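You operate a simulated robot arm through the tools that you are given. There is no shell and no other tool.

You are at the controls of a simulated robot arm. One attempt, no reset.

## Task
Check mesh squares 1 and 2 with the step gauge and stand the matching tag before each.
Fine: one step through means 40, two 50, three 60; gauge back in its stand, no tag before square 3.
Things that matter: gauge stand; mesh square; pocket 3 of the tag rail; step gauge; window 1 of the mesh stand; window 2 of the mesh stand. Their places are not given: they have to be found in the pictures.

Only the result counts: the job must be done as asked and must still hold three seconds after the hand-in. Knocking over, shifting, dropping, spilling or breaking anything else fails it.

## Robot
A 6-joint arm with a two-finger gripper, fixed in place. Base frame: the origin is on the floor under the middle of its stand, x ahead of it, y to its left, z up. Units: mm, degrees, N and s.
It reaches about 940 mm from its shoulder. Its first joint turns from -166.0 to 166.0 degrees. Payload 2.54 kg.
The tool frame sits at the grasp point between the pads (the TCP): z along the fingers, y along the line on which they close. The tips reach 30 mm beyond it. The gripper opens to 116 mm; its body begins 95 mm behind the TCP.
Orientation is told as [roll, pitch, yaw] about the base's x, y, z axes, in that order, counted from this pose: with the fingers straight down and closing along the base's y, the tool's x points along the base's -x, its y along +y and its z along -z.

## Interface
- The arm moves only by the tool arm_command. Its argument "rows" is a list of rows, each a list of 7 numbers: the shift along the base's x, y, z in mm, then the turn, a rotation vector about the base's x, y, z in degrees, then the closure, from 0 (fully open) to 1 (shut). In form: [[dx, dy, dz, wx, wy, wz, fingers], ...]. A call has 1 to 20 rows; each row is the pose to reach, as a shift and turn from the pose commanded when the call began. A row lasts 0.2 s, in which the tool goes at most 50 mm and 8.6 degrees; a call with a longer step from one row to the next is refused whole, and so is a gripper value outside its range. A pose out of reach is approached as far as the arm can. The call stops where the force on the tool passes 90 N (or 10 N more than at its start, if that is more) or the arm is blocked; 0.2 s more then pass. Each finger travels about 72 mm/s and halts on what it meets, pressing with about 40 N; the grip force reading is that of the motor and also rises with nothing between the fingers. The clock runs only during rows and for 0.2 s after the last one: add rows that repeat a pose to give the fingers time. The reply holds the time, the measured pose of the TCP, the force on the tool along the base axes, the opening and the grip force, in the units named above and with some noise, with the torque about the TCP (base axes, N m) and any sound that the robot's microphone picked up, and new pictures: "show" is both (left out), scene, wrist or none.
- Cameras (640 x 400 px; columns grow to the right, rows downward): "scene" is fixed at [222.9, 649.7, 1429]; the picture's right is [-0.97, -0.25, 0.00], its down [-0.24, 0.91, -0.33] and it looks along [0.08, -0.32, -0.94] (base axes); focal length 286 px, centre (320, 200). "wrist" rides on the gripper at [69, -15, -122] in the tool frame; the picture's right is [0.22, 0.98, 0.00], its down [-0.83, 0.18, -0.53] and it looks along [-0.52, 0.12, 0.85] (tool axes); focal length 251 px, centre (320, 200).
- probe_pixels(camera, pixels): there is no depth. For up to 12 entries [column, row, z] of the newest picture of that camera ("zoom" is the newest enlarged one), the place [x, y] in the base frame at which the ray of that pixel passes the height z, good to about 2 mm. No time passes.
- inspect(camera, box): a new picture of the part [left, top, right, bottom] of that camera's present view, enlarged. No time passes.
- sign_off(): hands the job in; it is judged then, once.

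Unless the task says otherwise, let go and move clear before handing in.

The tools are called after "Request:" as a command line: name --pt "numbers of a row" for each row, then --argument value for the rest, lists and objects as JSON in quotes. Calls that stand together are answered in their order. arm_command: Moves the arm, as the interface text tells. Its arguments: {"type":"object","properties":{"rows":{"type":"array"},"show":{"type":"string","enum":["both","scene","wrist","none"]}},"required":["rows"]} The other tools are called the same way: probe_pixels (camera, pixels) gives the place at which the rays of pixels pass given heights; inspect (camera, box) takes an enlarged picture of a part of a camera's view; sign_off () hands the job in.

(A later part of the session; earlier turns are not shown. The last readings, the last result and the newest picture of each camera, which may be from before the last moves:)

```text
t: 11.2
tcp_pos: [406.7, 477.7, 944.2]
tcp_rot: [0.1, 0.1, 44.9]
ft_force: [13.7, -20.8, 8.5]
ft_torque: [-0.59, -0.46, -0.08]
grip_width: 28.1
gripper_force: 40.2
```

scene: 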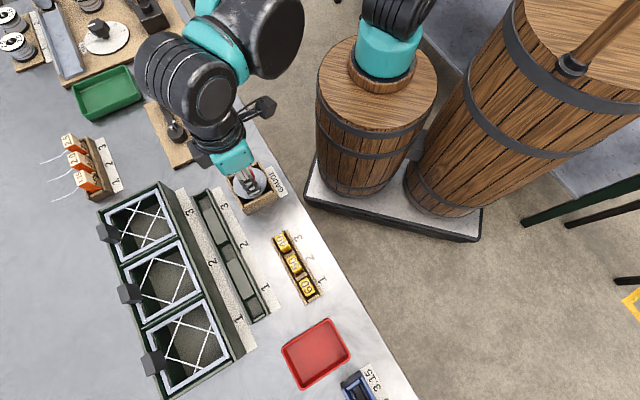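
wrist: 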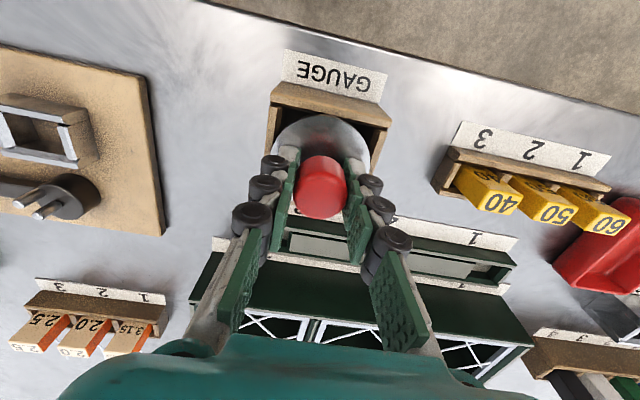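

Lateral force (13.7,−20.8) suggests my repeated nudge now loads the gauge sideways; I'll undo that and lift slowly.

Request:
arm_command --pt "0.5 -0.8 0.5 0 0 0 0.9" --pt "0.6 -1 2 0 0 0 0.9" --pt "0.6 -1 4 0 0 0 0.9" --pt "0.6 -1 6 0 0 0 0.9" --show "wrist"

```text
t: 12.2
tcp_pos: [406.9, 478.1, 950.0]
tcp_rot: [0.0, -0.1, 44.9]
ft_force: [0.6, 0.3, -2.4]
ft_torque: [0.03, 0.0, -0.01]
grip_width: 28.0
gripper_force: 40.1
```

wrist: 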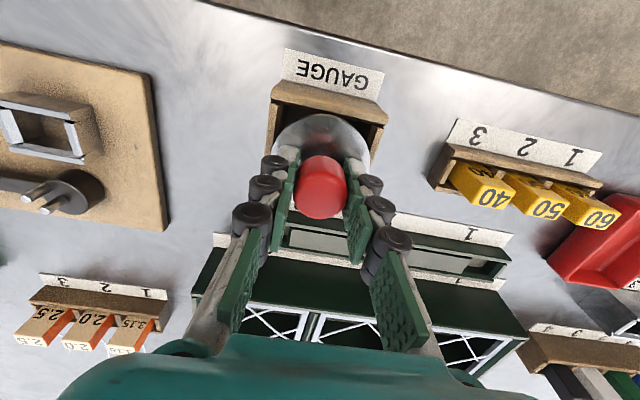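

The gauge is off its stand (force z −2.4 N, its weight); seated TCP height was about 944. I'll lift further and look at its steps.

Request:
arm_command --pt "0 0 10 0 0 0 0.9" --pt "0 0 30 0 0 0 0.9" --pt "0 0 60 0 0 0 0.9" --pt "0 0 90 0 0 0 0.9" --pt "0 0 90 0 0 0 0.9"

Request:
inspect --camera "scene" --box '[210, 130, 310, 220]'

Request:
inspect --camera "wrist" --box '[220, 60, 420, 260]'

```text
t: 13.4
tcp_pos: [408.1, 478.3, 1039.3]
tcp_rot: [0.0, 0.1, 45.1]
ft_force: [0.9, -0.3, -2.1]
ft_torque: [0.01, 0.0, 0.01]
grip_width: 28.0
gripper_force: 39.8
```

scene: 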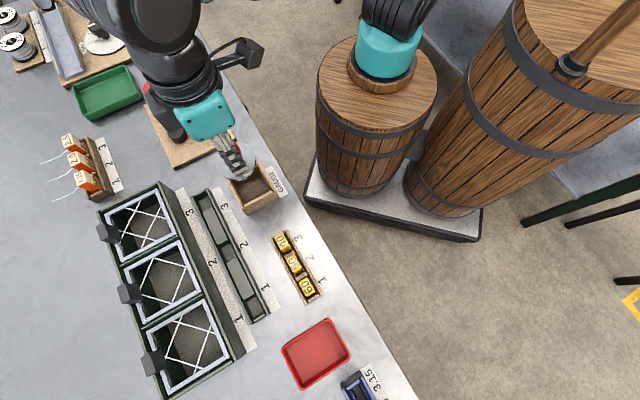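
wrist: 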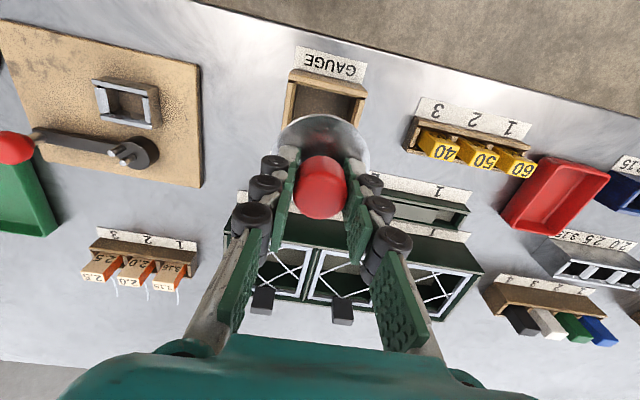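

```text
4.44 times, centred on (260, 175) of scene
```

zoom: 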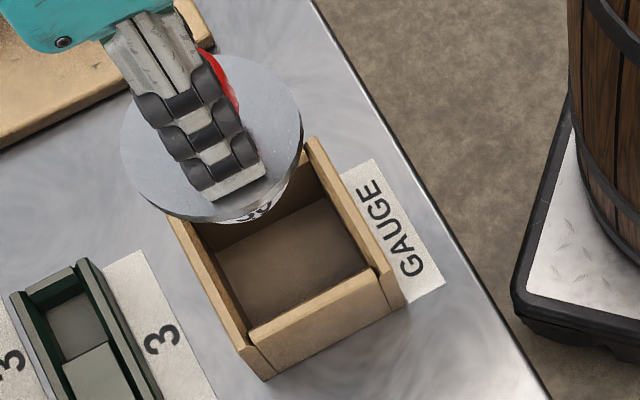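

```text
2.00 times, centred on (320, 160) of wrist
```

zoom: 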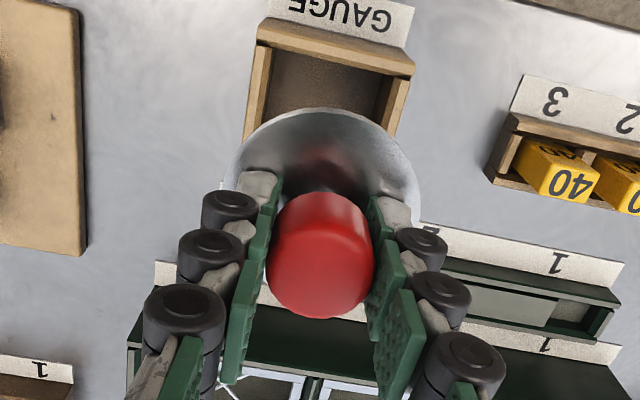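

The gauge is out of its box, but the steps below the disc are hidden. I'll tilt the tool about 42° in free space so the scene camera can see the stepped side.

Request:
arm_command --pt "0 0 20 4.8 5.1 0 0.9" --pt "0 0 40 9.5 10.2 0 0.9" --pt "0 0 60 14.3 15.3 0 0.9" --pt "0 0 60 19 20.4 0 0.9" --pt "0 0 60 23.8 25.5 0 0.9" --pt "0 0 60 28.6 30.6 0 0.9" --pt "0 0 60 28.6 30.6 0 0.9"

Request:
inspect --camera "scene" --box '[190, 110, 310, 220]'

```text
t: 15.0
tcp_pos: [407.0, 478.2, 1099.6]
tcp_rot: [42.0, 1.3, 45.6]
ft_force: [0.0, 0.0, -3.5]
ft_torque: [-0.07, -0.04, 0.02]
grip_width: 27.8
gripper_force: 39.8
```

scene: 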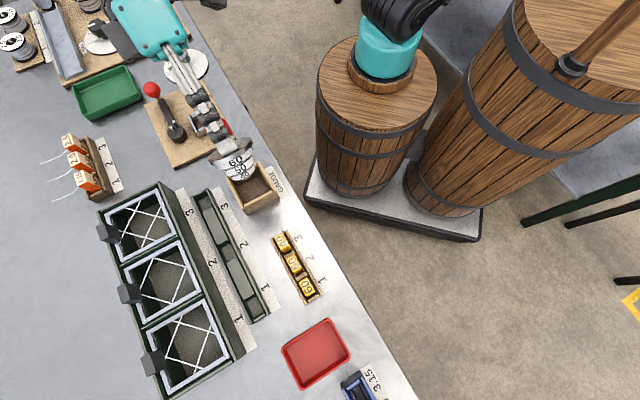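
wrist: 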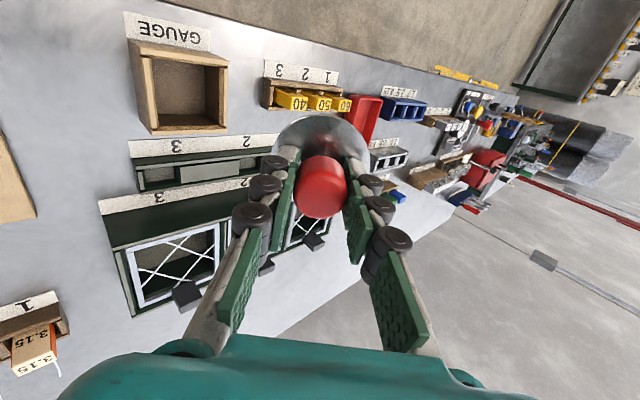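

```text
3.64 times, centred on (250, 165) of scene
```

zoom: 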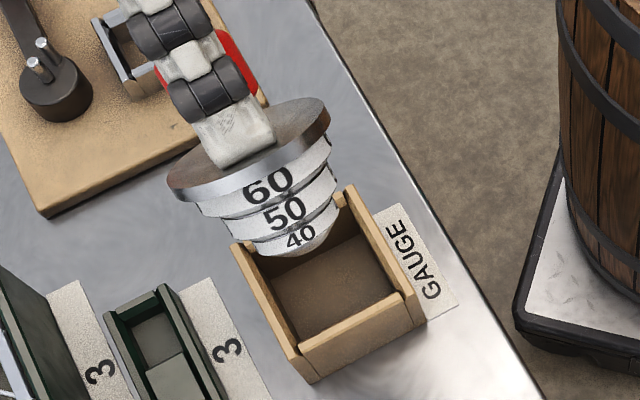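

The gauge carries bands 40, 50 and 60 from the bottom up, each about 12 mm high, with a small lead-in nub. I'll bring it upright again and travel toward window 2 at a safe height.

Request:
arm_command --pt "0 0 0 -4.8 -5.1 0 0.9" --pt "0 0 0 -9.5 -10.2 0 0.9" --pt "0 10 0 -14.3 -15.3 0 0.9" --pt "10 30 0 -19 -20.4 0 0.9" --pt "20 60 0 -23.8 -25.5 0 0.9" --pt "35 95 0 -28.6 -30.6 0 0.9" --pt "50 130 0 -28.6 -30.6 0 0.9" --pt "65 170 -10 -28.6 -30.6 0 0.9" --pt "80 205 -25 -28.6 -30.6 0 0.9" --pt "80 205 -40 -28.6 -30.6 0 0.9" --pt "80 205 -40 -28.6 -30.6 0 0.9"

Request:
inspect --camera "wrist" --box '[200, 60, 440, 280]'

Request:
inspect --camera "scene" --box '[90, 200, 220, 330]'

```text
t: 17.4
tcp_pos: [489.0, 684.9, 1060.5]
tcp_rot: [0.0, 0.0, 44.9]
ft_force: [0.2, 1.3, -1.9]
ft_torque: [-0.01, -0.02, 0.04]
grip_width: 27.9
gripper_force: 40.2
```

scene: 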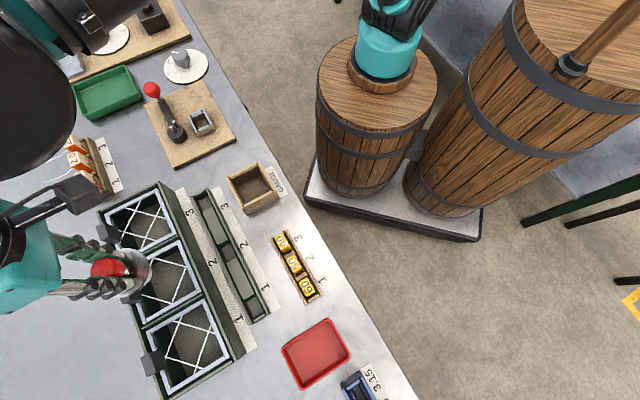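
wrist: 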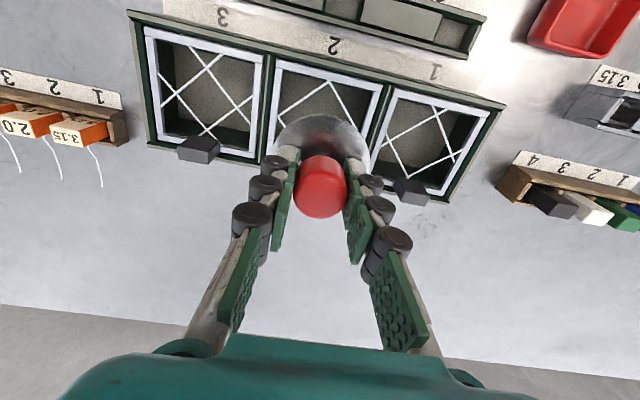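

```text
1.82 times, centred on (320, 170) of wrist
```

zoom: 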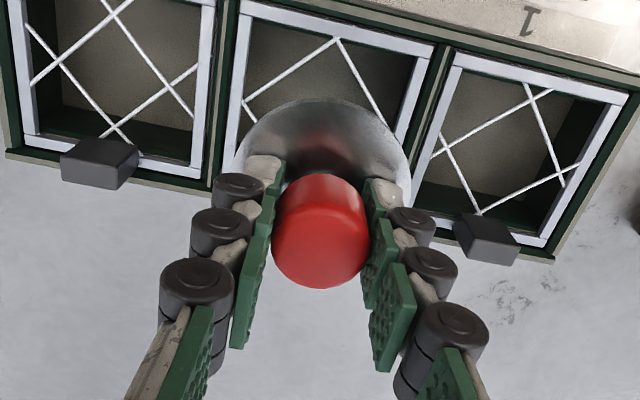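

```text
3.08 times, centred on (155, 265) of scene
```

zoom: 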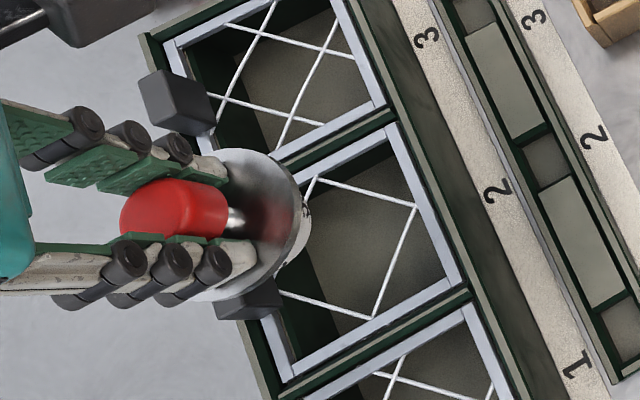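

From here the wrist sees window 1 cleanly at (430,140) and the near part of window 2. I'll zoom in for accurate probing of both.

Request:
inspect --camera "wrist" --box '[370, 80, 510, 210]'

Request:
inspect --camera "wrist" --box '[255, 50, 395, 180]'

```text
3.08 times, centred on (440, 145) of wrist
```

zoom: 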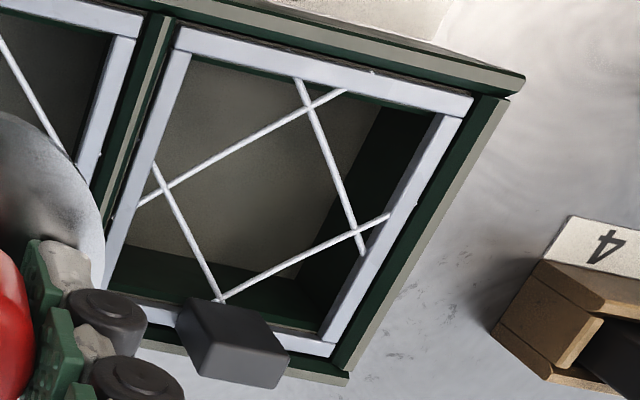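

```text
3.08 times, centred on (325, 115) of wrist
```

zoom: 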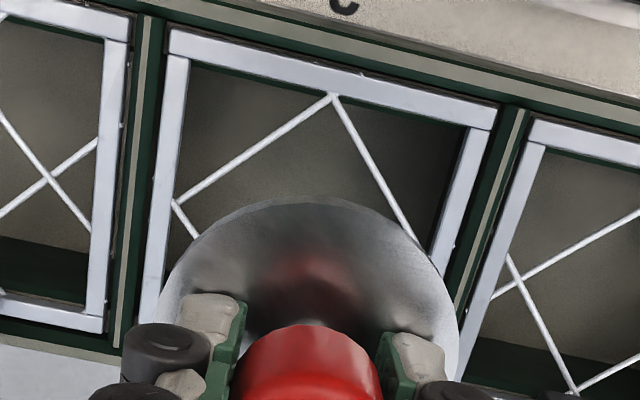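

Probing window 1 crossings (raw wrist pixels) and window 2's visible crossings and frame corners.

Request:
probe_pixels --camera "wrist" --pixels '[[436.1, 114.45, 912], [389.0, 141.75, 912], [407.5, 176.85, 912], [452.0, 156.05, 912], [436.1, 114.45, 917], [389.0, 141.75, 917], [407.5, 176.85, 917], [452.0, 156.05, 917], [393.85, 89.75, 915], [489.7, 111.85, 915], [443.25, 195.4, 915]]'

Request:
probe_pixels --camera "zoom" --pixels '[[333, 97, 912], [175, 203, 912], [333, 97, 917], [175, 203, 917], [170, 30, 915], [497, 105, 915], [430, 275, 912]]'

```text
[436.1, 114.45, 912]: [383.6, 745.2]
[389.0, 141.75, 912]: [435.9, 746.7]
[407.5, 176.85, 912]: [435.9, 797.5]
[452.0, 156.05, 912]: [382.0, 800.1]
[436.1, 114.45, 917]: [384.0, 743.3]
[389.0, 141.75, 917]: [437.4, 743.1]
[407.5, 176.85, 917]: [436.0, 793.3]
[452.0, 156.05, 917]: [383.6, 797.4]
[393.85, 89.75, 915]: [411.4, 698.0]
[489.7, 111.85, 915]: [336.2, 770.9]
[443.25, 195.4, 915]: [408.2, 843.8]
```

```text
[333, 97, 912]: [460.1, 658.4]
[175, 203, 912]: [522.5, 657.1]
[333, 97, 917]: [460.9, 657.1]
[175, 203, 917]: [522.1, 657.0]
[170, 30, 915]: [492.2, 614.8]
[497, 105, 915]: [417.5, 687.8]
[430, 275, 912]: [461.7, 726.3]
```

Window 2's centre comes out at about (491.2,688) and window 1's at (410,770.7), mesh plane z≈915. I'll align over window 2 and lower until the gauge's nub is just above the mesh.

Request:
arm_command --pt "2.2 3.1 -15 0 0 0 0.9" --pt "2.2 3.1 -30 0 0 0 0.9" --pt "2.2 3.1 -45 0 0 0 0.9" --pt "2.2 3.1 -52 0 0 0 0.9" --pt "2.2 3.1 -52 0 0 0 0.9"

Request:
inspect --camera "wrist" --box '[240, 40, 400, 180]'

Request:
inspect --camera "scene" --box '[90, 220, 210, 330]'

```text
t: 18.6
tcp_pos: [490.6, 686.2, 1009.0]
tcp_rot: [0.0, 0.0, 44.9]
ft_force: [0.4, 0.3, -3.6]
ft_torque: [0.0, 0.02, 0.0]
grip_width: 28.1
gripper_force: 40.1
```

scene: 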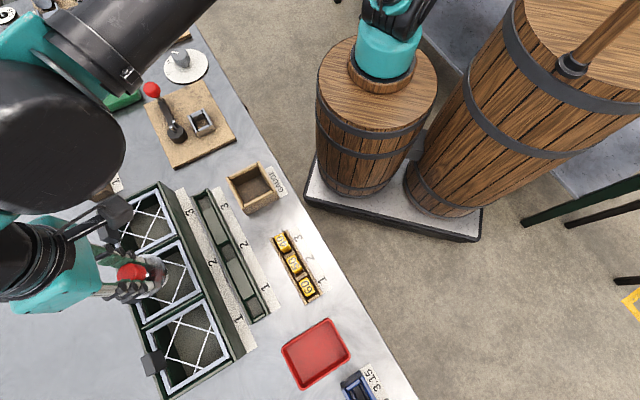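
wrist: 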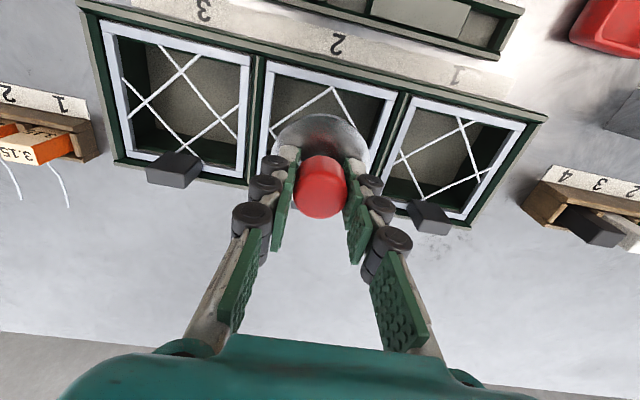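

```text
2.86 times, centred on (320, 110) of wrist
```

zoom: 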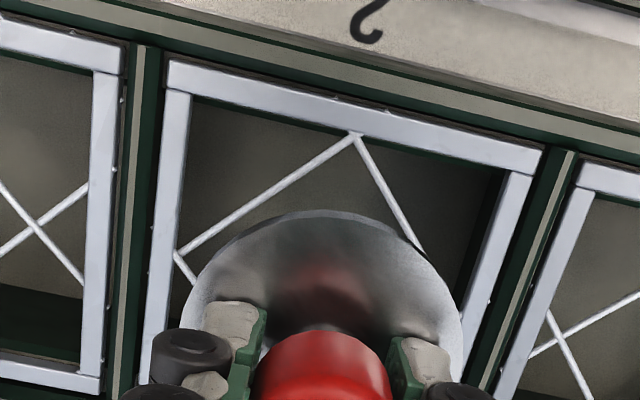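

```text
3.64 times, centred on (150, 275) of scene
```

zoom: 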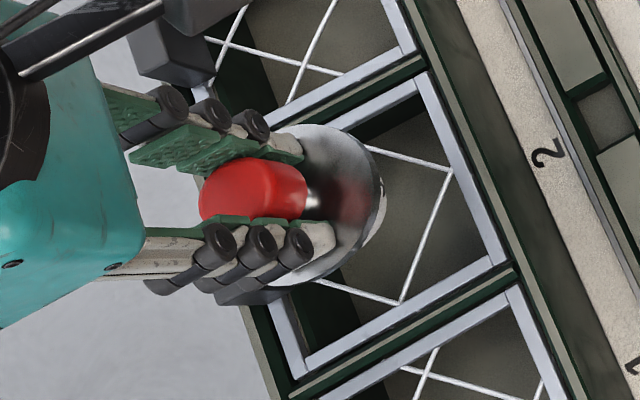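

I'll re-probe window 2's crossings and frame corners from this closer view.

Request:
probe_pixels --camera "wrist" --pixels '[[331.9, 87.95, 912], [269.95, 129.25, 912], [331.9, 87.95, 916], [269.95, 129.25, 916], [266.8, 62.05, 915], [397.35, 93.2, 915], [321.5, 114, 962], [319, 192, 1009]]'

```text
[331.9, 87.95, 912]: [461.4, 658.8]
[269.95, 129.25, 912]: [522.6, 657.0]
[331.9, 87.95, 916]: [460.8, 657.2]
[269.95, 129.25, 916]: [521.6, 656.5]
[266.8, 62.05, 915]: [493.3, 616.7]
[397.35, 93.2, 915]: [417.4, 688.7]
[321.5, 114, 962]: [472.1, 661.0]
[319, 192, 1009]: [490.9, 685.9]
```

Window 2's centre is about (491.7,688.1) and the TCP is at (490.6,686.2), so I'll correct by (+1,+2) and descend gently to where the nub enters.

Request:
arm_command --pt "1 2 -4 0 0 0 0.9" --pt "1 2 -9 0 0 0 0.9" --pt "1 2 -13 0 0 0 0.9" --pt "1 2 -13 0 0 0 0.9"

Request:
inspect --camera "scene" --box '[100, 220, 220, 330]'

Request:
inspect --camera "wrist" --box '[240, 40, 400, 180]'

```text
t: 19.6
tcp_pos: [491.0, 688.3, 995.9]
tcp_rot: [0.0, 0.0, 44.9]
ft_force: [0.6, 0.7, -2.7]
ft_torque: [-0.01, 0.02, -0.04]
grip_width: 28.0
gripper_force: 40.1
```

scene: 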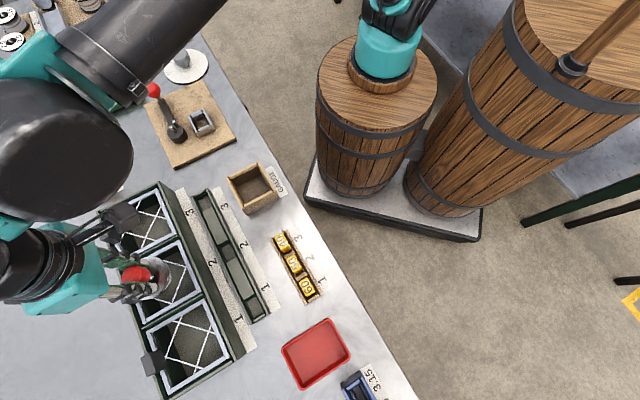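
wrist: 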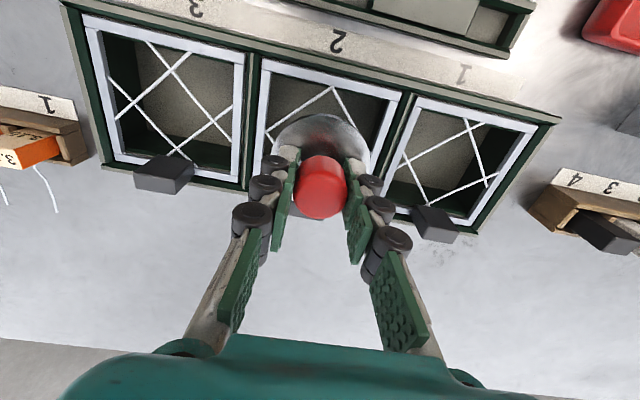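

```text
3.64 times, centred on (160, 275) of scene
```

zoom: 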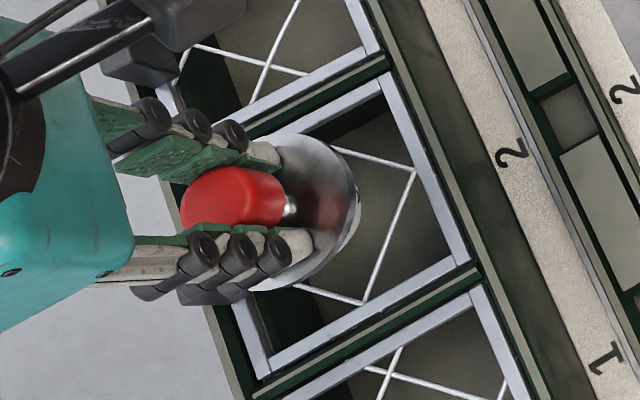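

```text
2.86 times, centred on (320, 110) of wrist
```

zoom: 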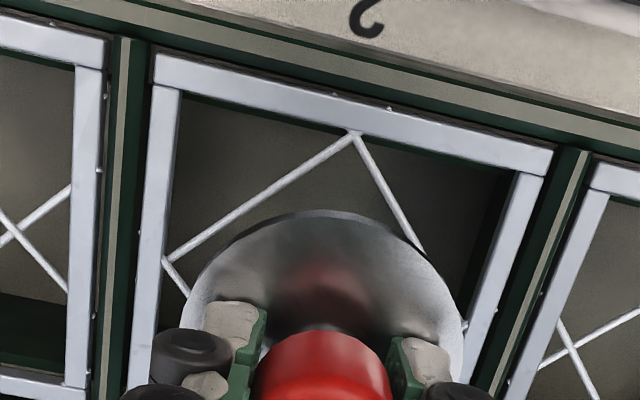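

Aligned at (491.0,688.3) with no contact force yet at z=995.9. I'll lower in small steps, watching the force.

Request:
arm_command --pt "0.4 0 -2 0 0 0 0.9" --pt "0.4 0 -5 0 0 0 0.9" --pt "0.4 0 -7 0 0 0 0.9" --pt "0.4 0 -7 0 0 0 0.9" --show "none"

```text
t: 20.6
tcp_pos: [491.3, 688.5, 987.2]
tcp_rot: [-0.1, 0.1, 44.9]
ft_force: [0.4, 0.3, -3.4]
ft_torque: [-0.04, 0.03, -0.02]
grip_width: 27.9
gripper_force: 40.3
```

No contact at z=987.2. Continuing down slowly.

Request:
arm_command --pt "0 0 -2 0 0 0 0.9" --pt "0 0 -4 0 0 0 0.9" --pt "0 0 -6 0 0 0 0.9" --pt "0 0 -6 0 0 0 0.9" --show "wrist"

```text
t: 21.6
tcp_pos: [490.2, 687.7, 981.1]
tcp_rot: [0.1, 0.0, 45.0]
ft_force: [-0.2, 0.1, -2.4]
ft_torque: [-0.03, -0.01, 0.0]
grip_width: 27.9
gripper_force: 40.1
```

wrist: 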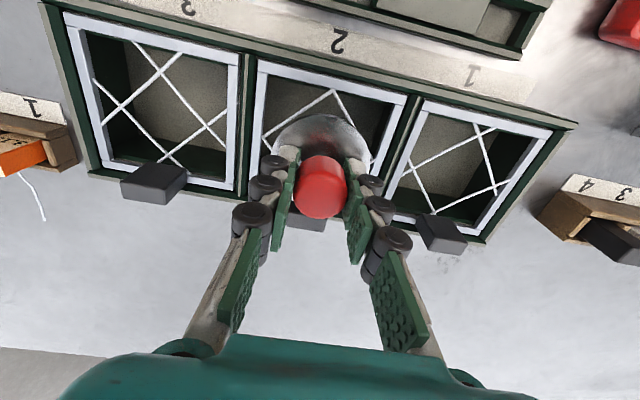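

Still free at z=981. Continuing.

Request:
arm_command --pt "0.4 0 -2 0 0 0 0.9" --pt "0.4 0 -4 0 0 0 0.9" --pt "0.4 0 -6 0 0 0 0.9" --pt "0.4 0 -6 0 0 0 0.9" --show "none"

```text
t: 22.6
tcp_pos: [491.2, 688.1, 978.1]
tcp_rot: [0.0, 0.0, 45.0]
ft_force: [-1.4, -0.1, -2.0]
ft_torque: [0.0, -0.01, 0.0]
grip_width: 27.9
gripper_force: 40.0
```

Request:
arm_command --pt "0 0 -2 0 0 0 0.9" --pt "0 0 -4 0 0 0 0.9" --pt "0 0 -4 0 0 0 0.9" --show "wrist"

Request:
inspect --camera "wrist" --box '[240, 50, 400, 180]'

Request:
inspect --camera "scene" --box '[100, 220, 220, 330]'

```text
t: 23.4
tcp_pos: [492.4, 688.4, 973.4]
tcp_rot: [0.1, 0.0, 45.0]
ft_force: [0.1, -1.6, -3.5]
ft_torque: [-0.03, 0.0, 0.01]
grip_width: 28.2
gripper_force: 39.9
```

wrist: 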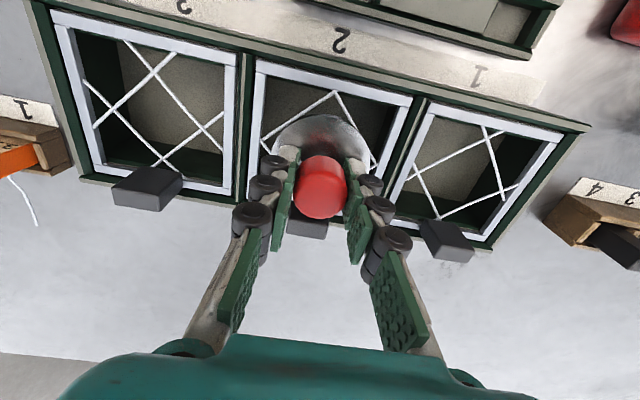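

```text
3.08 times, centred on (320, 115) of wrist
```

zoom: 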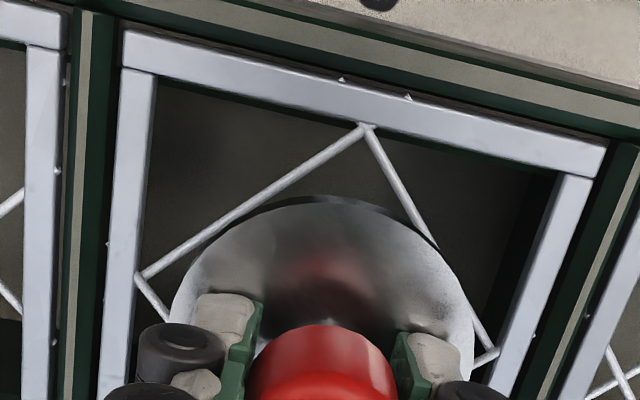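

```text
3.64 times, centred on (160, 275) of scene
```

zoom: 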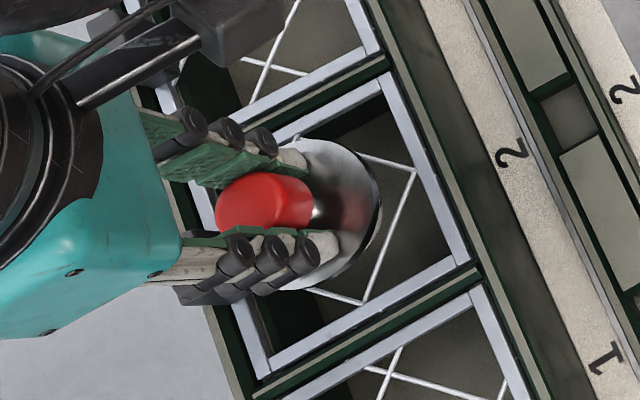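

Three crossings of square 2 are now visible: (335,91), (261.5,139) and (377,164). I'll probe them to re-centre before the 60 band enters.

Request:
probe_pixels --camera "wrist" --pixels '[[334.95, 91.3, 912], [261.5, 138.7, 912], [377.2, 163.75, 912], [334.95, 91.3, 916], [261.5, 138.7, 916], [377.2, 163.75, 916], [319, 192, 973]]'

```text
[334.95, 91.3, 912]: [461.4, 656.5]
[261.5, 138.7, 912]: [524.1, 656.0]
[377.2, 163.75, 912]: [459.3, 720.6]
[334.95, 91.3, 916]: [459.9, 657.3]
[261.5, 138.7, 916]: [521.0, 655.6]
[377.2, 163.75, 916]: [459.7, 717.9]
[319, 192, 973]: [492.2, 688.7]
```

Centre estimates average (491.3,687.9), matching the TCP within noise. Continuing down gently.

Request:
arm_command --pt "0 0 -1.5 0 0 0 0.9" --pt "0 0 -3 0 0 0 0.9" --pt "0 0 -3 0 0 0 0.9" --show "none"

```text
t: 24.2
tcp_pos: [491.0, 688.0, 968.8]
tcp_rot: [0.1, 0.0, 45.0]
ft_force: [-0.6, 0.5, -1.9]
ft_torque: [-0.01, 0.0, 0.02]
grip_width: 27.8
gripper_force: 39.7
```

Request:
arm_command --pt "0 0 -1.5 0 0 0 0.9" --pt "0 0 -3 0 0 0 0.9" --pt "0 0 -3 0 0 0 0.9" --show "none"

```text
t: 25.0
tcp_pos: [489.9, 687.6, 966.0]
tcp_rot: [0.0, 0.0, 45.0]
ft_force: [0.4, 0.2, -2.9]
ft_torque: [0.01, -0.02, 0.0]
grip_width: 28.0
gripper_force: 39.7
```

At z=966 there is still no contact, so the 60 band should already be entering. Continuing with 2 mm steps.

Request:
arm_command --pt "0 0 -1 0 0 0 0.9" --pt "0 0 -2 0 0 0 0.9" --pt "0 0 -2 0 0 0 0.9" --show "wrist"

Request:
inspect --camera "wrist" --box '[240, 50, 400, 180]'

```text
t: 25.8
tcp_pos: [490.7, 688.5, 963.2]
tcp_rot: [0.1, 0.0, 45.0]
ft_force: [-0.2, 0.1, -2.9]
ft_torque: [0.02, -0.02, 0.02]
grip_width: 27.9
gripper_force: 40.2
```

wrist: 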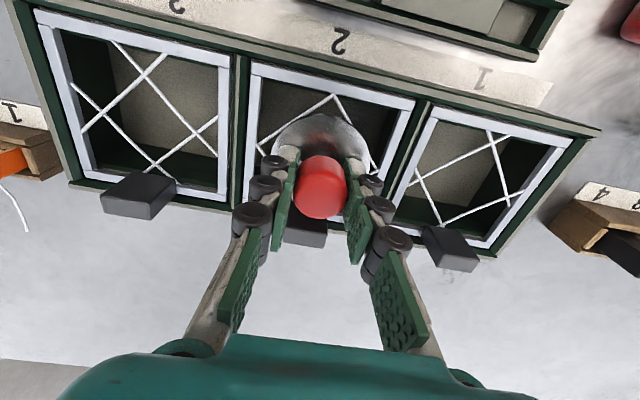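

```text
3.08 times, centred on (320, 115) of wrist
```

zoom: 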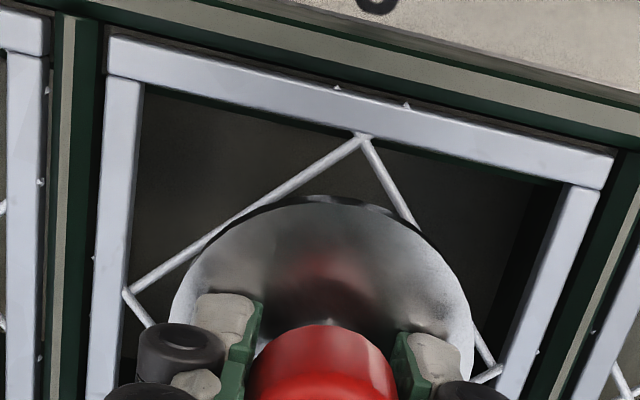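

No contact yet at 963; the flange still sits a little above the wires. Two more millimetres at a time.

Request:
arm_command --pt "0 0 -1 0 0 0 0.9" --pt "0 0 -2 0 0 0 0.9" --pt "0 0 -2 0 0 0 0.9" --show "none"

Request:
arm_command --pt "0 0 -1 0 0 0 0.9" --pt "0 0 -2 0 0 0 0.9" --pt "0 0 -2 0 0 0 0.9" --show "none"

```text
t: 26.6
tcp_pos: [490.2, 688.5, 960.6]
tcp_rot: [0.0, 0.0, 45.1]
ft_force: [-0.1, 0.0, -2.4]
ft_torque: [0.02, 0.01, 0.0]
grip_width: 28.2
gripper_force: 40.4
```

```text
t: 27.4
tcp_pos: [491.9, 688.0, 960.5]
tcp_rot: [0.1, 0.0, 45.1]
ft_force: [1.1, -0.7, -3.5]
ft_torque: [0.0, -0.01, 0.03]
grip_width: 27.9
gripper_force: 39.9
```

Request:
arm_command --pt "0 0 -1 0 0 0 0.9" --pt "0 0 -2 0 0 0 0.9" --pt "0 0 -2 0 0 0 0.9" --show "wrist"

Request:
inspect --camera "wrist" --box '[240, 50, 400, 180]'

Request:
inspect --camera "scene" --box '[100, 220, 220, 330]'

```text
t: 28.2
tcp_pos: [490.7, 688.3, 958.8]
tcp_rot: [0.0, 0.0, 44.9]
ft_force: [1.0, -0.1, -3.0]
ft_torque: [-0.03, -0.02, -0.01]
grip_width: 27.9
gripper_force: 39.8
```

wrist: 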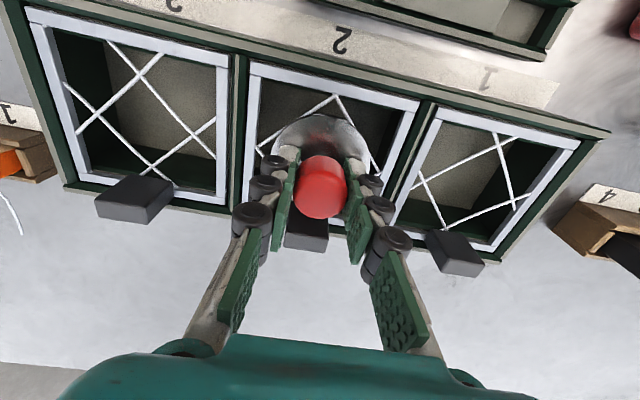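

```text
3.08 times, centred on (320, 115) of wrist
```

zoom: 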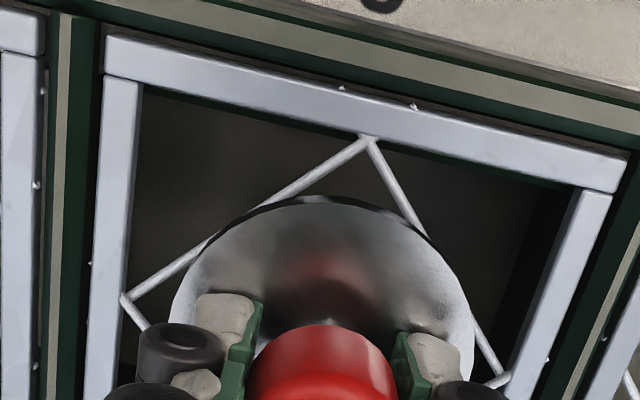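

```text
3.64 times, centred on (160, 275) of scene
```

zoom: 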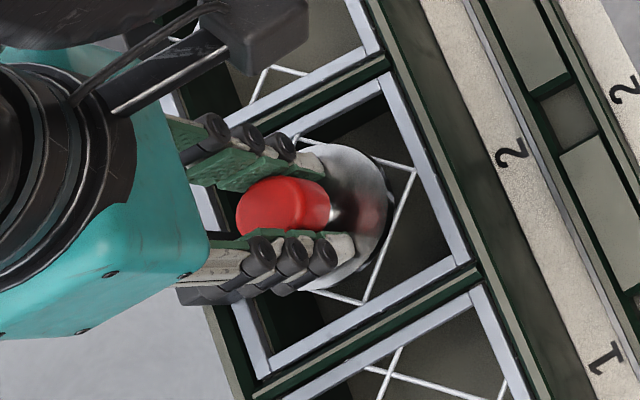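

The flange is now just above the wires with all three bands inside the opening. I'll press on in 1 mm steps to feel the flange land.

Request:
arm_command --pt "0 0 -1 0 0 0 0.9" --pt "0 0 -1 0 0 0 0.9" --show "none"

Request:
arm_command --pt "0 0 -1 0 0 0 0.9" --pt "0 0 -1 0 0 0 0.9" --show "none"

Request:
arm_command --pt "0 0 -1 0 0 0 0.9" --pt "0 0 -1 0 0 0 0.9" --show "none"

```text
t: 28.8
tcp_pos: [490.5, 689.4, 956.7]
tcp_rot: [0.0, 0.0, 45.1]
ft_force: [-0.5, 0.3, -2.6]
ft_torque: [-0.01, 0.01, 0.01]
grip_width: 27.9
gripper_force: 40.0
```

```text
t: 29.4
tcp_pos: [492.5, 686.5, 956.6]
tcp_rot: [0.0, 0.0, 45.0]
ft_force: [0.2, -0.4, -3.2]
ft_torque: [0.04, 0.02, -0.02]
grip_width: 28.1
gripper_force: 39.8
```

```text
t: 30.0
tcp_pos: [490.3, 688.6, 954.7]
tcp_rot: [-0.1, 0.0, 44.9]
ft_force: [0.7, 0.4, -2.4]
ft_torque: [0.0, -0.03, -0.01]
grip_width: 28.3
gripper_force: 40.2
```

Request:
arm_command --pt "0 0 -1 0 0 0 0.9" --pt "0 0 -1 0 0 0 0.9" --show "wrist"

Request:
inspect --camera "wrist" --box '[240, 50, 400, 180]'

Request:
inspect --camera "scene" --box '[120, 230, 200, 310]'

```text
t: 30.6
tcp_pos: [489.4, 688.3, 953.5]
tcp_rot: [0.0, 0.0, 45.0]
ft_force: [2.5, 0.7, 4.8]
ft_torque: [0.24, -0.07, -0.04]
grip_width: 28.1
gripper_force: 40.0
```

wrist: 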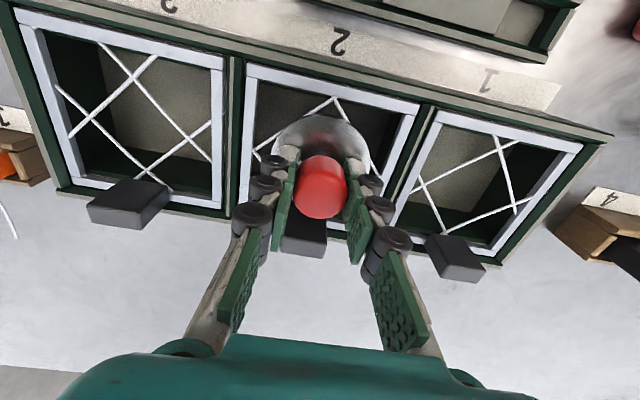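

```text
3.08 times, centred on (320, 115) of wrist
```

zoom: 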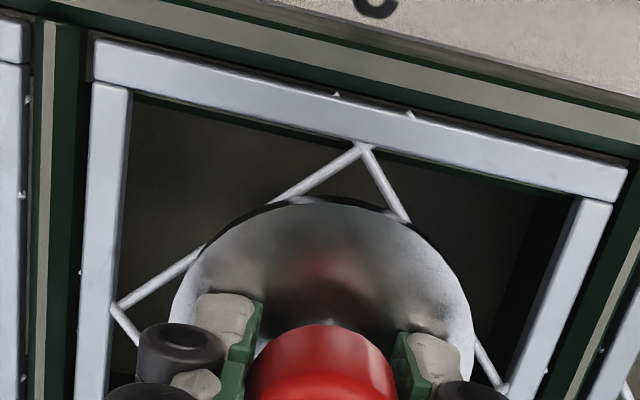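

```text
5.00 times, centred on (160, 270) of scene
```

zoom: 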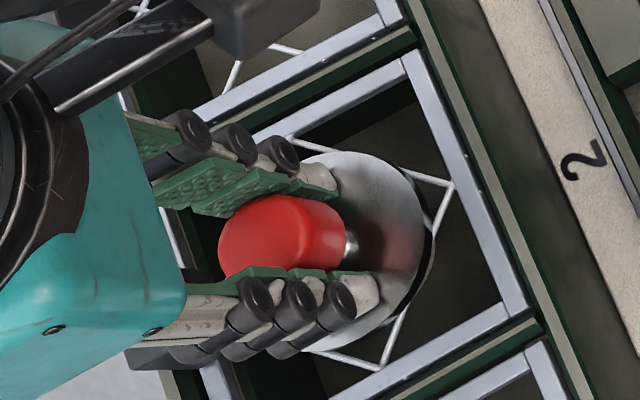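

The force rose by about 8 N at TCP z≈953.5 with the flange flush on the wires: all three bands went through, so square 2 is 60. I'll lift out and move to window 1, delta (−81,+83).

Request:
arm_command --pt "0.5 0 5 0 0 0 0.9" --pt "0.5 0 20 0 0 0 0.9" --pt "0.5 0 45 0 0 0 0.9" --pt "0.5 0 70 0 0 0 0.9" --pt "-25 28 75 0 0 0 0.9" --pt "-55 57 75 0 0 0 0.9" --pt "-81 83 75 0 0 0 0.9" --pt "-81 83 75 0 0 0 0.9" --pt "-81 83 75 0 0 0 0.9"

Request:
inspect --camera "wrist" --box '[240, 50, 400, 180]'

Request:
inspect --camera "scene" --box '[110, 270, 240, 390]'

```text
t: 32.6
tcp_pos: [411.2, 770.5, 1031.1]
tcp_rot: [0.0, 0.0, 45.1]
ft_force: [0.4, 0.6, -3.8]
ft_torque: [0.01, -0.02, 0.0]
grip_width: 28.0
gripper_force: 39.8
```

scene: 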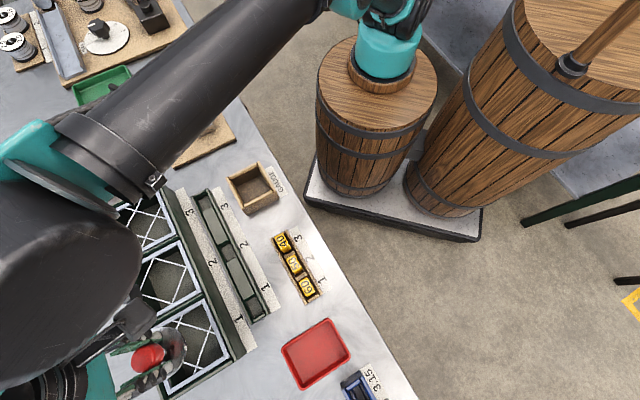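
wrist: 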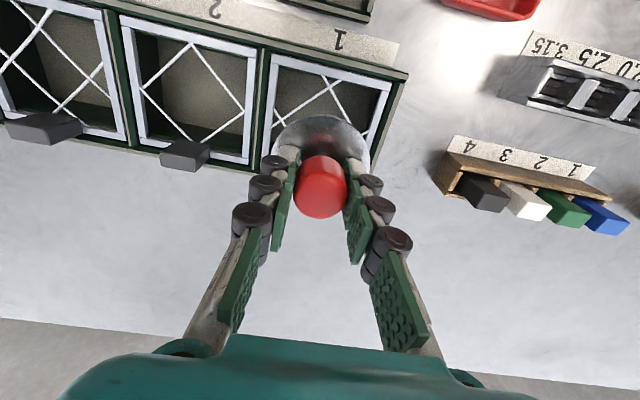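

```text
3.08 times, centred on (320, 115) of wrist
```

zoom: 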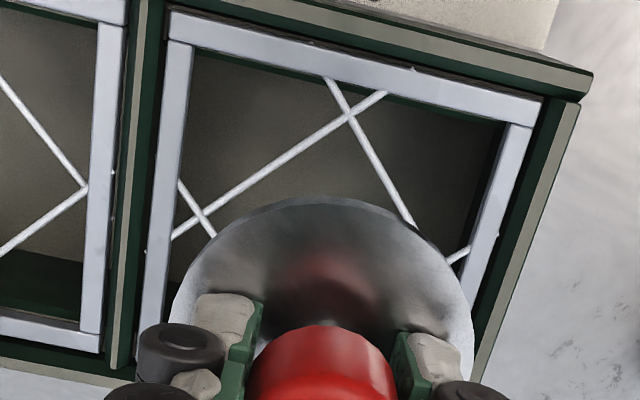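

```text
3.33 times, centred on (175, 330) of scene
```

zoom: 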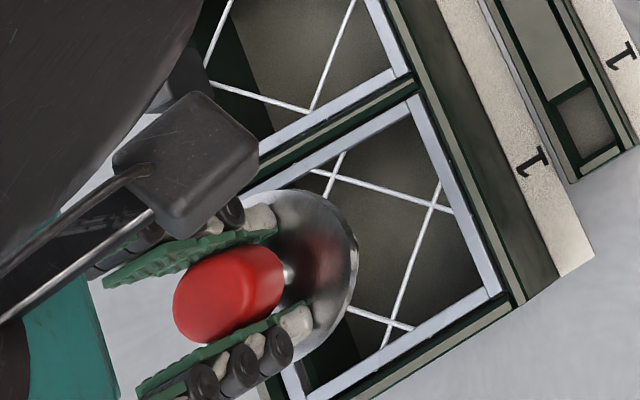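

I'll probe window 1's visible crossings to confirm alignment before lowering.

Request:
probe_pixels --camera "wrist" --pixels '[[329.4, 87.7, 910], [281, 120.85, 910], [329.4, 87.7, 914], [281, 120.85, 914], [271.25, 54, 914], [392.5, 81.85, 914], [319, 192, 1031]]'

```text
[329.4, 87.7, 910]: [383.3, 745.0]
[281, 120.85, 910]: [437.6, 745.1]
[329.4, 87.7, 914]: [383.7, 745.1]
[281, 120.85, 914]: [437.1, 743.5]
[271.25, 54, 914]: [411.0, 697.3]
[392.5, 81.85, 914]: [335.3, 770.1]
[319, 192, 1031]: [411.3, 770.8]
```

The opening centres at about (410.2,770.8); I'll correct slightly and lower to just above the 40 band's entry.

Request:
arm_command --pt "-0.8 0.2 -10 0 0 0 0.9" --pt "-0.8 0.2 -22 0 0 0 0.9" --pt "-0.8 0.2 -32 0 0 0 0.9" --pt "-0.8 0.2 -38 0 0 0 0.9" --pt "-0.8 0.2 -38 0 0 0 0.9" --show "wrist"

Request:
inspect --camera "wrist" --box '[240, 50, 400, 180]'

```text
t: 33.8
tcp_pos: [409.4, 770.8, 991.4]
tcp_rot: [0.0, 0.0, 45.0]
ft_force: [0.7, 0.2, -2.8]
ft_torque: [0.02, -0.02, -0.01]
grip_width: 27.9
gripper_force: 40.4
```

wrist: 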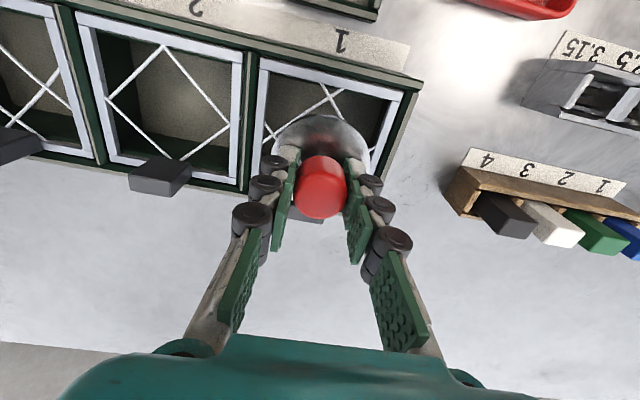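

```text
3.08 times, centred on (320, 115) of wrist
```

zoom: 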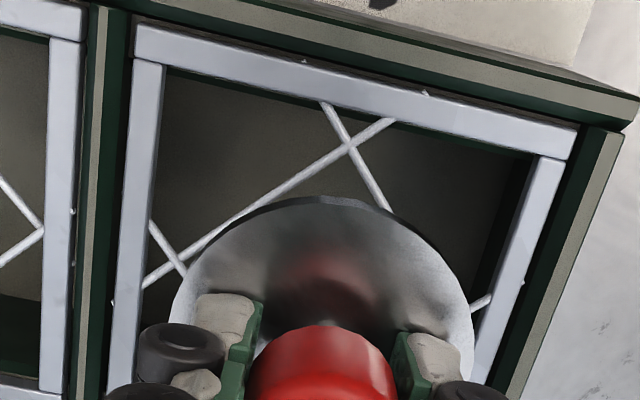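

Request:
probe_pixels --camera "wrist" --pixels '[[329.1, 97.45, 911], [274.5, 133.85, 911], [329.1, 97.45, 911], [274.5, 133.85, 911], [259.9, 58.4, 914], [407, 95.7, 914], [319, 192, 991]]'

```text
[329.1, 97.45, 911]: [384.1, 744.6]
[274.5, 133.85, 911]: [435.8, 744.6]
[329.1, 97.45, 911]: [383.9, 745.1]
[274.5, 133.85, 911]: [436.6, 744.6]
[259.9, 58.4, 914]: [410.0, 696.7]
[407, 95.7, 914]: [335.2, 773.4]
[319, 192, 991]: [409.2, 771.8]
```

Centre (410.1,770.9) against TCP (409.4,770.8): good. Lowering in small steps with force checks.

Request:
arm_command --pt "0.5 0 -3 0 0 0 0.9" --pt "0.5 0 -6 0 0 0 0.9" --pt "0.5 0 -6 0 0 0 0.9" --show "none"

Request:
arm_command --pt "0 0 -2 0 0 0 0.9" --pt "0 0 -4 0 0 0 0.9" --pt "0 0 -4 0 0 0 0.9" --show "none"

Request:
arm_command --pt "0 0 -1.5 0 0 0 0.9" --pt "0 0 -3 0 0 0 0.9" --pt "0 0 -3 0 0 0 0.9" --show "none"

```text
t: 34.6
tcp_pos: [409.9, 770.8, 985.2]
tcp_rot: [0.0, -0.1, 45.0]
ft_force: [0.0, 0.6, -3.1]
ft_torque: [0.03, 0.01, 0.0]
grip_width: 27.9
gripper_force: 40.6
```

```text
t: 35.4
tcp_pos: [407.9, 771.4, 980.7]
tcp_rot: [0.0, 0.0, 44.9]
ft_force: [0.3, 0.1, -2.9]
ft_torque: [-0.02, -0.01, -0.01]
grip_width: 28.0
gripper_force: 40.4
```

```text
t: 36.2
tcp_pos: [408.6, 772.3, 977.9]
tcp_rot: [0.1, 0.0, 45.1]
ft_force: [0.5, 0.3, -2.3]
ft_torque: [-0.03, 0.0, 0.03]
grip_width: 27.9
gripper_force: 39.9
```

No contact at 978; readings suggest a drift to (408.4,771.8), so I'll correct by (+1.2,−0.8) and go on.

Request:
arm_command --pt "1.2 -0.8 -1 0 0 0 0.9" --pt "1.2 -0.8 -2 0 0 0 0.9" --pt "1.2 -0.8 -2 0 0 0 0.9" --show "wrist"

Request:
inspect --camera "wrist" --box '[240, 50, 400, 180]'

Request:
inspect --camera "scene" --box '[130, 300, 220, 380]'

```text
t: 37.0
tcp_pos: [410.5, 771.0, 975.7]
tcp_rot: [0.0, 0.0, 45.0]
ft_force: [-0.3, 0.2, -2.7]
ft_torque: [0.01, -0.01, -0.01]
grip_width: 27.9
gripper_force: 40.1
```

wrist: 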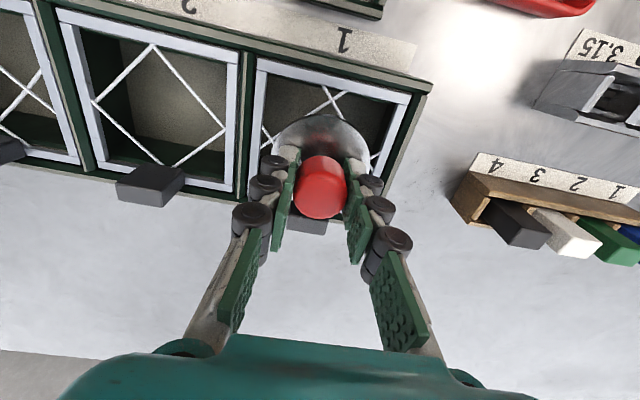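

```text
3.08 times, centred on (320, 115) of wrist
```

zoom: 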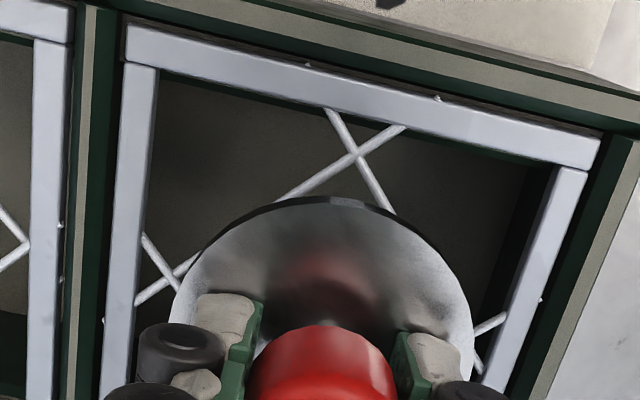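

```text
5.00 times, centred on (175, 340) of scene
```

zoom: 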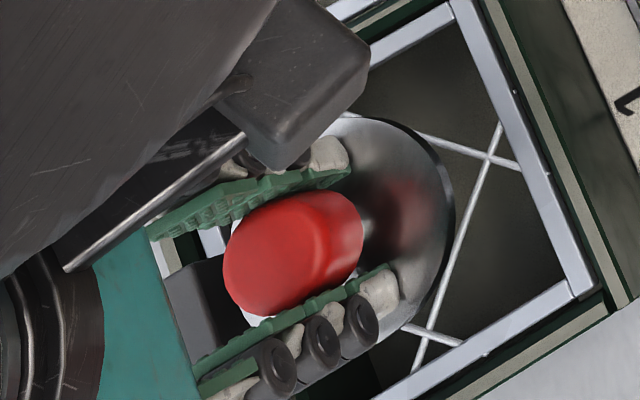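

Request:
probe_pixels --camera "wrist" --pixels '[[332.0, 101.35, 911], [273.5, 138.4, 911], [371, 156, 911], [319, 192, 976]]'

Request:
arm_command --pt "0 0 -1 0 0 0 0.9" --pt "0 0 -2 0 0 0 0.9" --pt "0 0 -2 0 0 0 0.9" --show "none"

```text
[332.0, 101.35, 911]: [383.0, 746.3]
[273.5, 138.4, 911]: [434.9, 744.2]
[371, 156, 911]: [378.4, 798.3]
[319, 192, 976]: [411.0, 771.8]
```

```text
t: 37.8
tcp_pos: [411.7, 770.4, 973.8]
tcp_rot: [0.0, -0.1, 44.9]
ft_force: [0.2, -0.2, -2.8]
ft_torque: [-0.01, -0.02, -0.01]
grip_width: 27.9
gripper_force: 39.7
```

Still no contact at 973.8; I'll shift by (−0.6,+0.2) and continue with 1.5 mm steps.

Request:
arm_command --pt "-0.6 0.2 -1 0 0 0 0.9" --pt "-0.6 0.2 -2 0 0 0 0.9" --pt "-0.6 0.2 -2 0 0 0 0.9" --show "none"

Request:
arm_command --pt "0 0 -1 0 0 0 0.9" --pt "0 0 -1.5 0 0 0 0.9" --pt "0 0 -1.5 0 0 0 0.9" --show "none"

```text
t: 38.6
tcp_pos: [409.7, 770.5, 972.8]
tcp_rot: [0.0, 0.0, 44.9]
ft_force: [0.3, 0.5, -2.6]
ft_torque: [-0.01, -0.02, -0.01]
grip_width: 27.8
gripper_force: 39.6
```

```text
t: 39.4
tcp_pos: [411.4, 770.2, 971.0]
tcp_rot: [0.0, -0.1, 44.9]
ft_force: [-0.1, 0.0, -3.1]
ft_torque: [0.02, 0.02, -0.02]
grip_width: 28.2
gripper_force: 39.9
```

Request:
arm_command --pt "0 0 -1 0 0 0 0.9" --pt "0 0 -1.5 0 0 0 0.9" --pt "0 0 -1.5 0 0 0 0.9" --show "none"

Request:
arm_command --pt "0 0 -1 0 0 0 0.9" --pt "0 0 -1 0 0 0 0.9" --show "wrist"

Request:
inspect --camera "wrist" --box '[240, 50, 400, 180]'

```text
t: 40.2
tcp_pos: [410.3, 769.9, 968.5]
tcp_rot: [0.0, 0.1, 45.0]
ft_force: [-0.3, -0.2, -2.4]
ft_torque: [-0.01, 0.0, -0.03]
grip_width: 28.0
gripper_force: 40.1
```

```text
t: 40.8
tcp_pos: [409.6, 771.3, 968.2]
tcp_rot: [0.0, -0.1, 45.0]
ft_force: [0.8, -0.1, -1.8]
ft_torque: [0.0, 0.0, 0.04]
grip_width: 27.9
gripper_force: 39.8
```

wrist: 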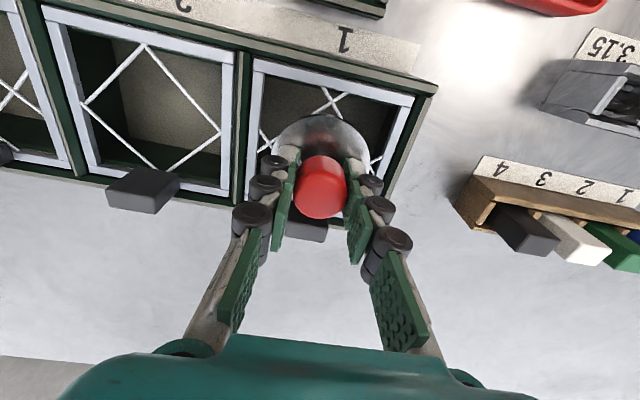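

```text
3.08 times, centred on (320, 115) of wrist
```

zoom: 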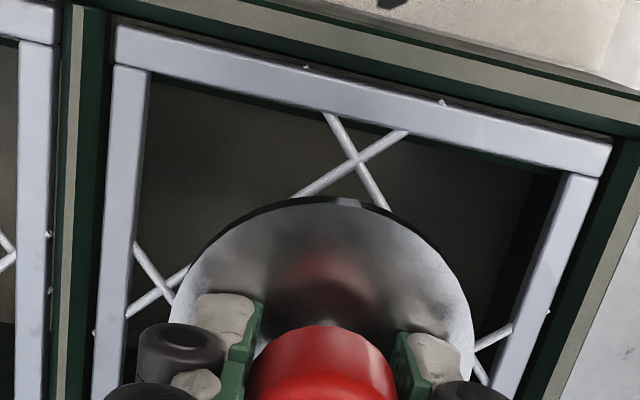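

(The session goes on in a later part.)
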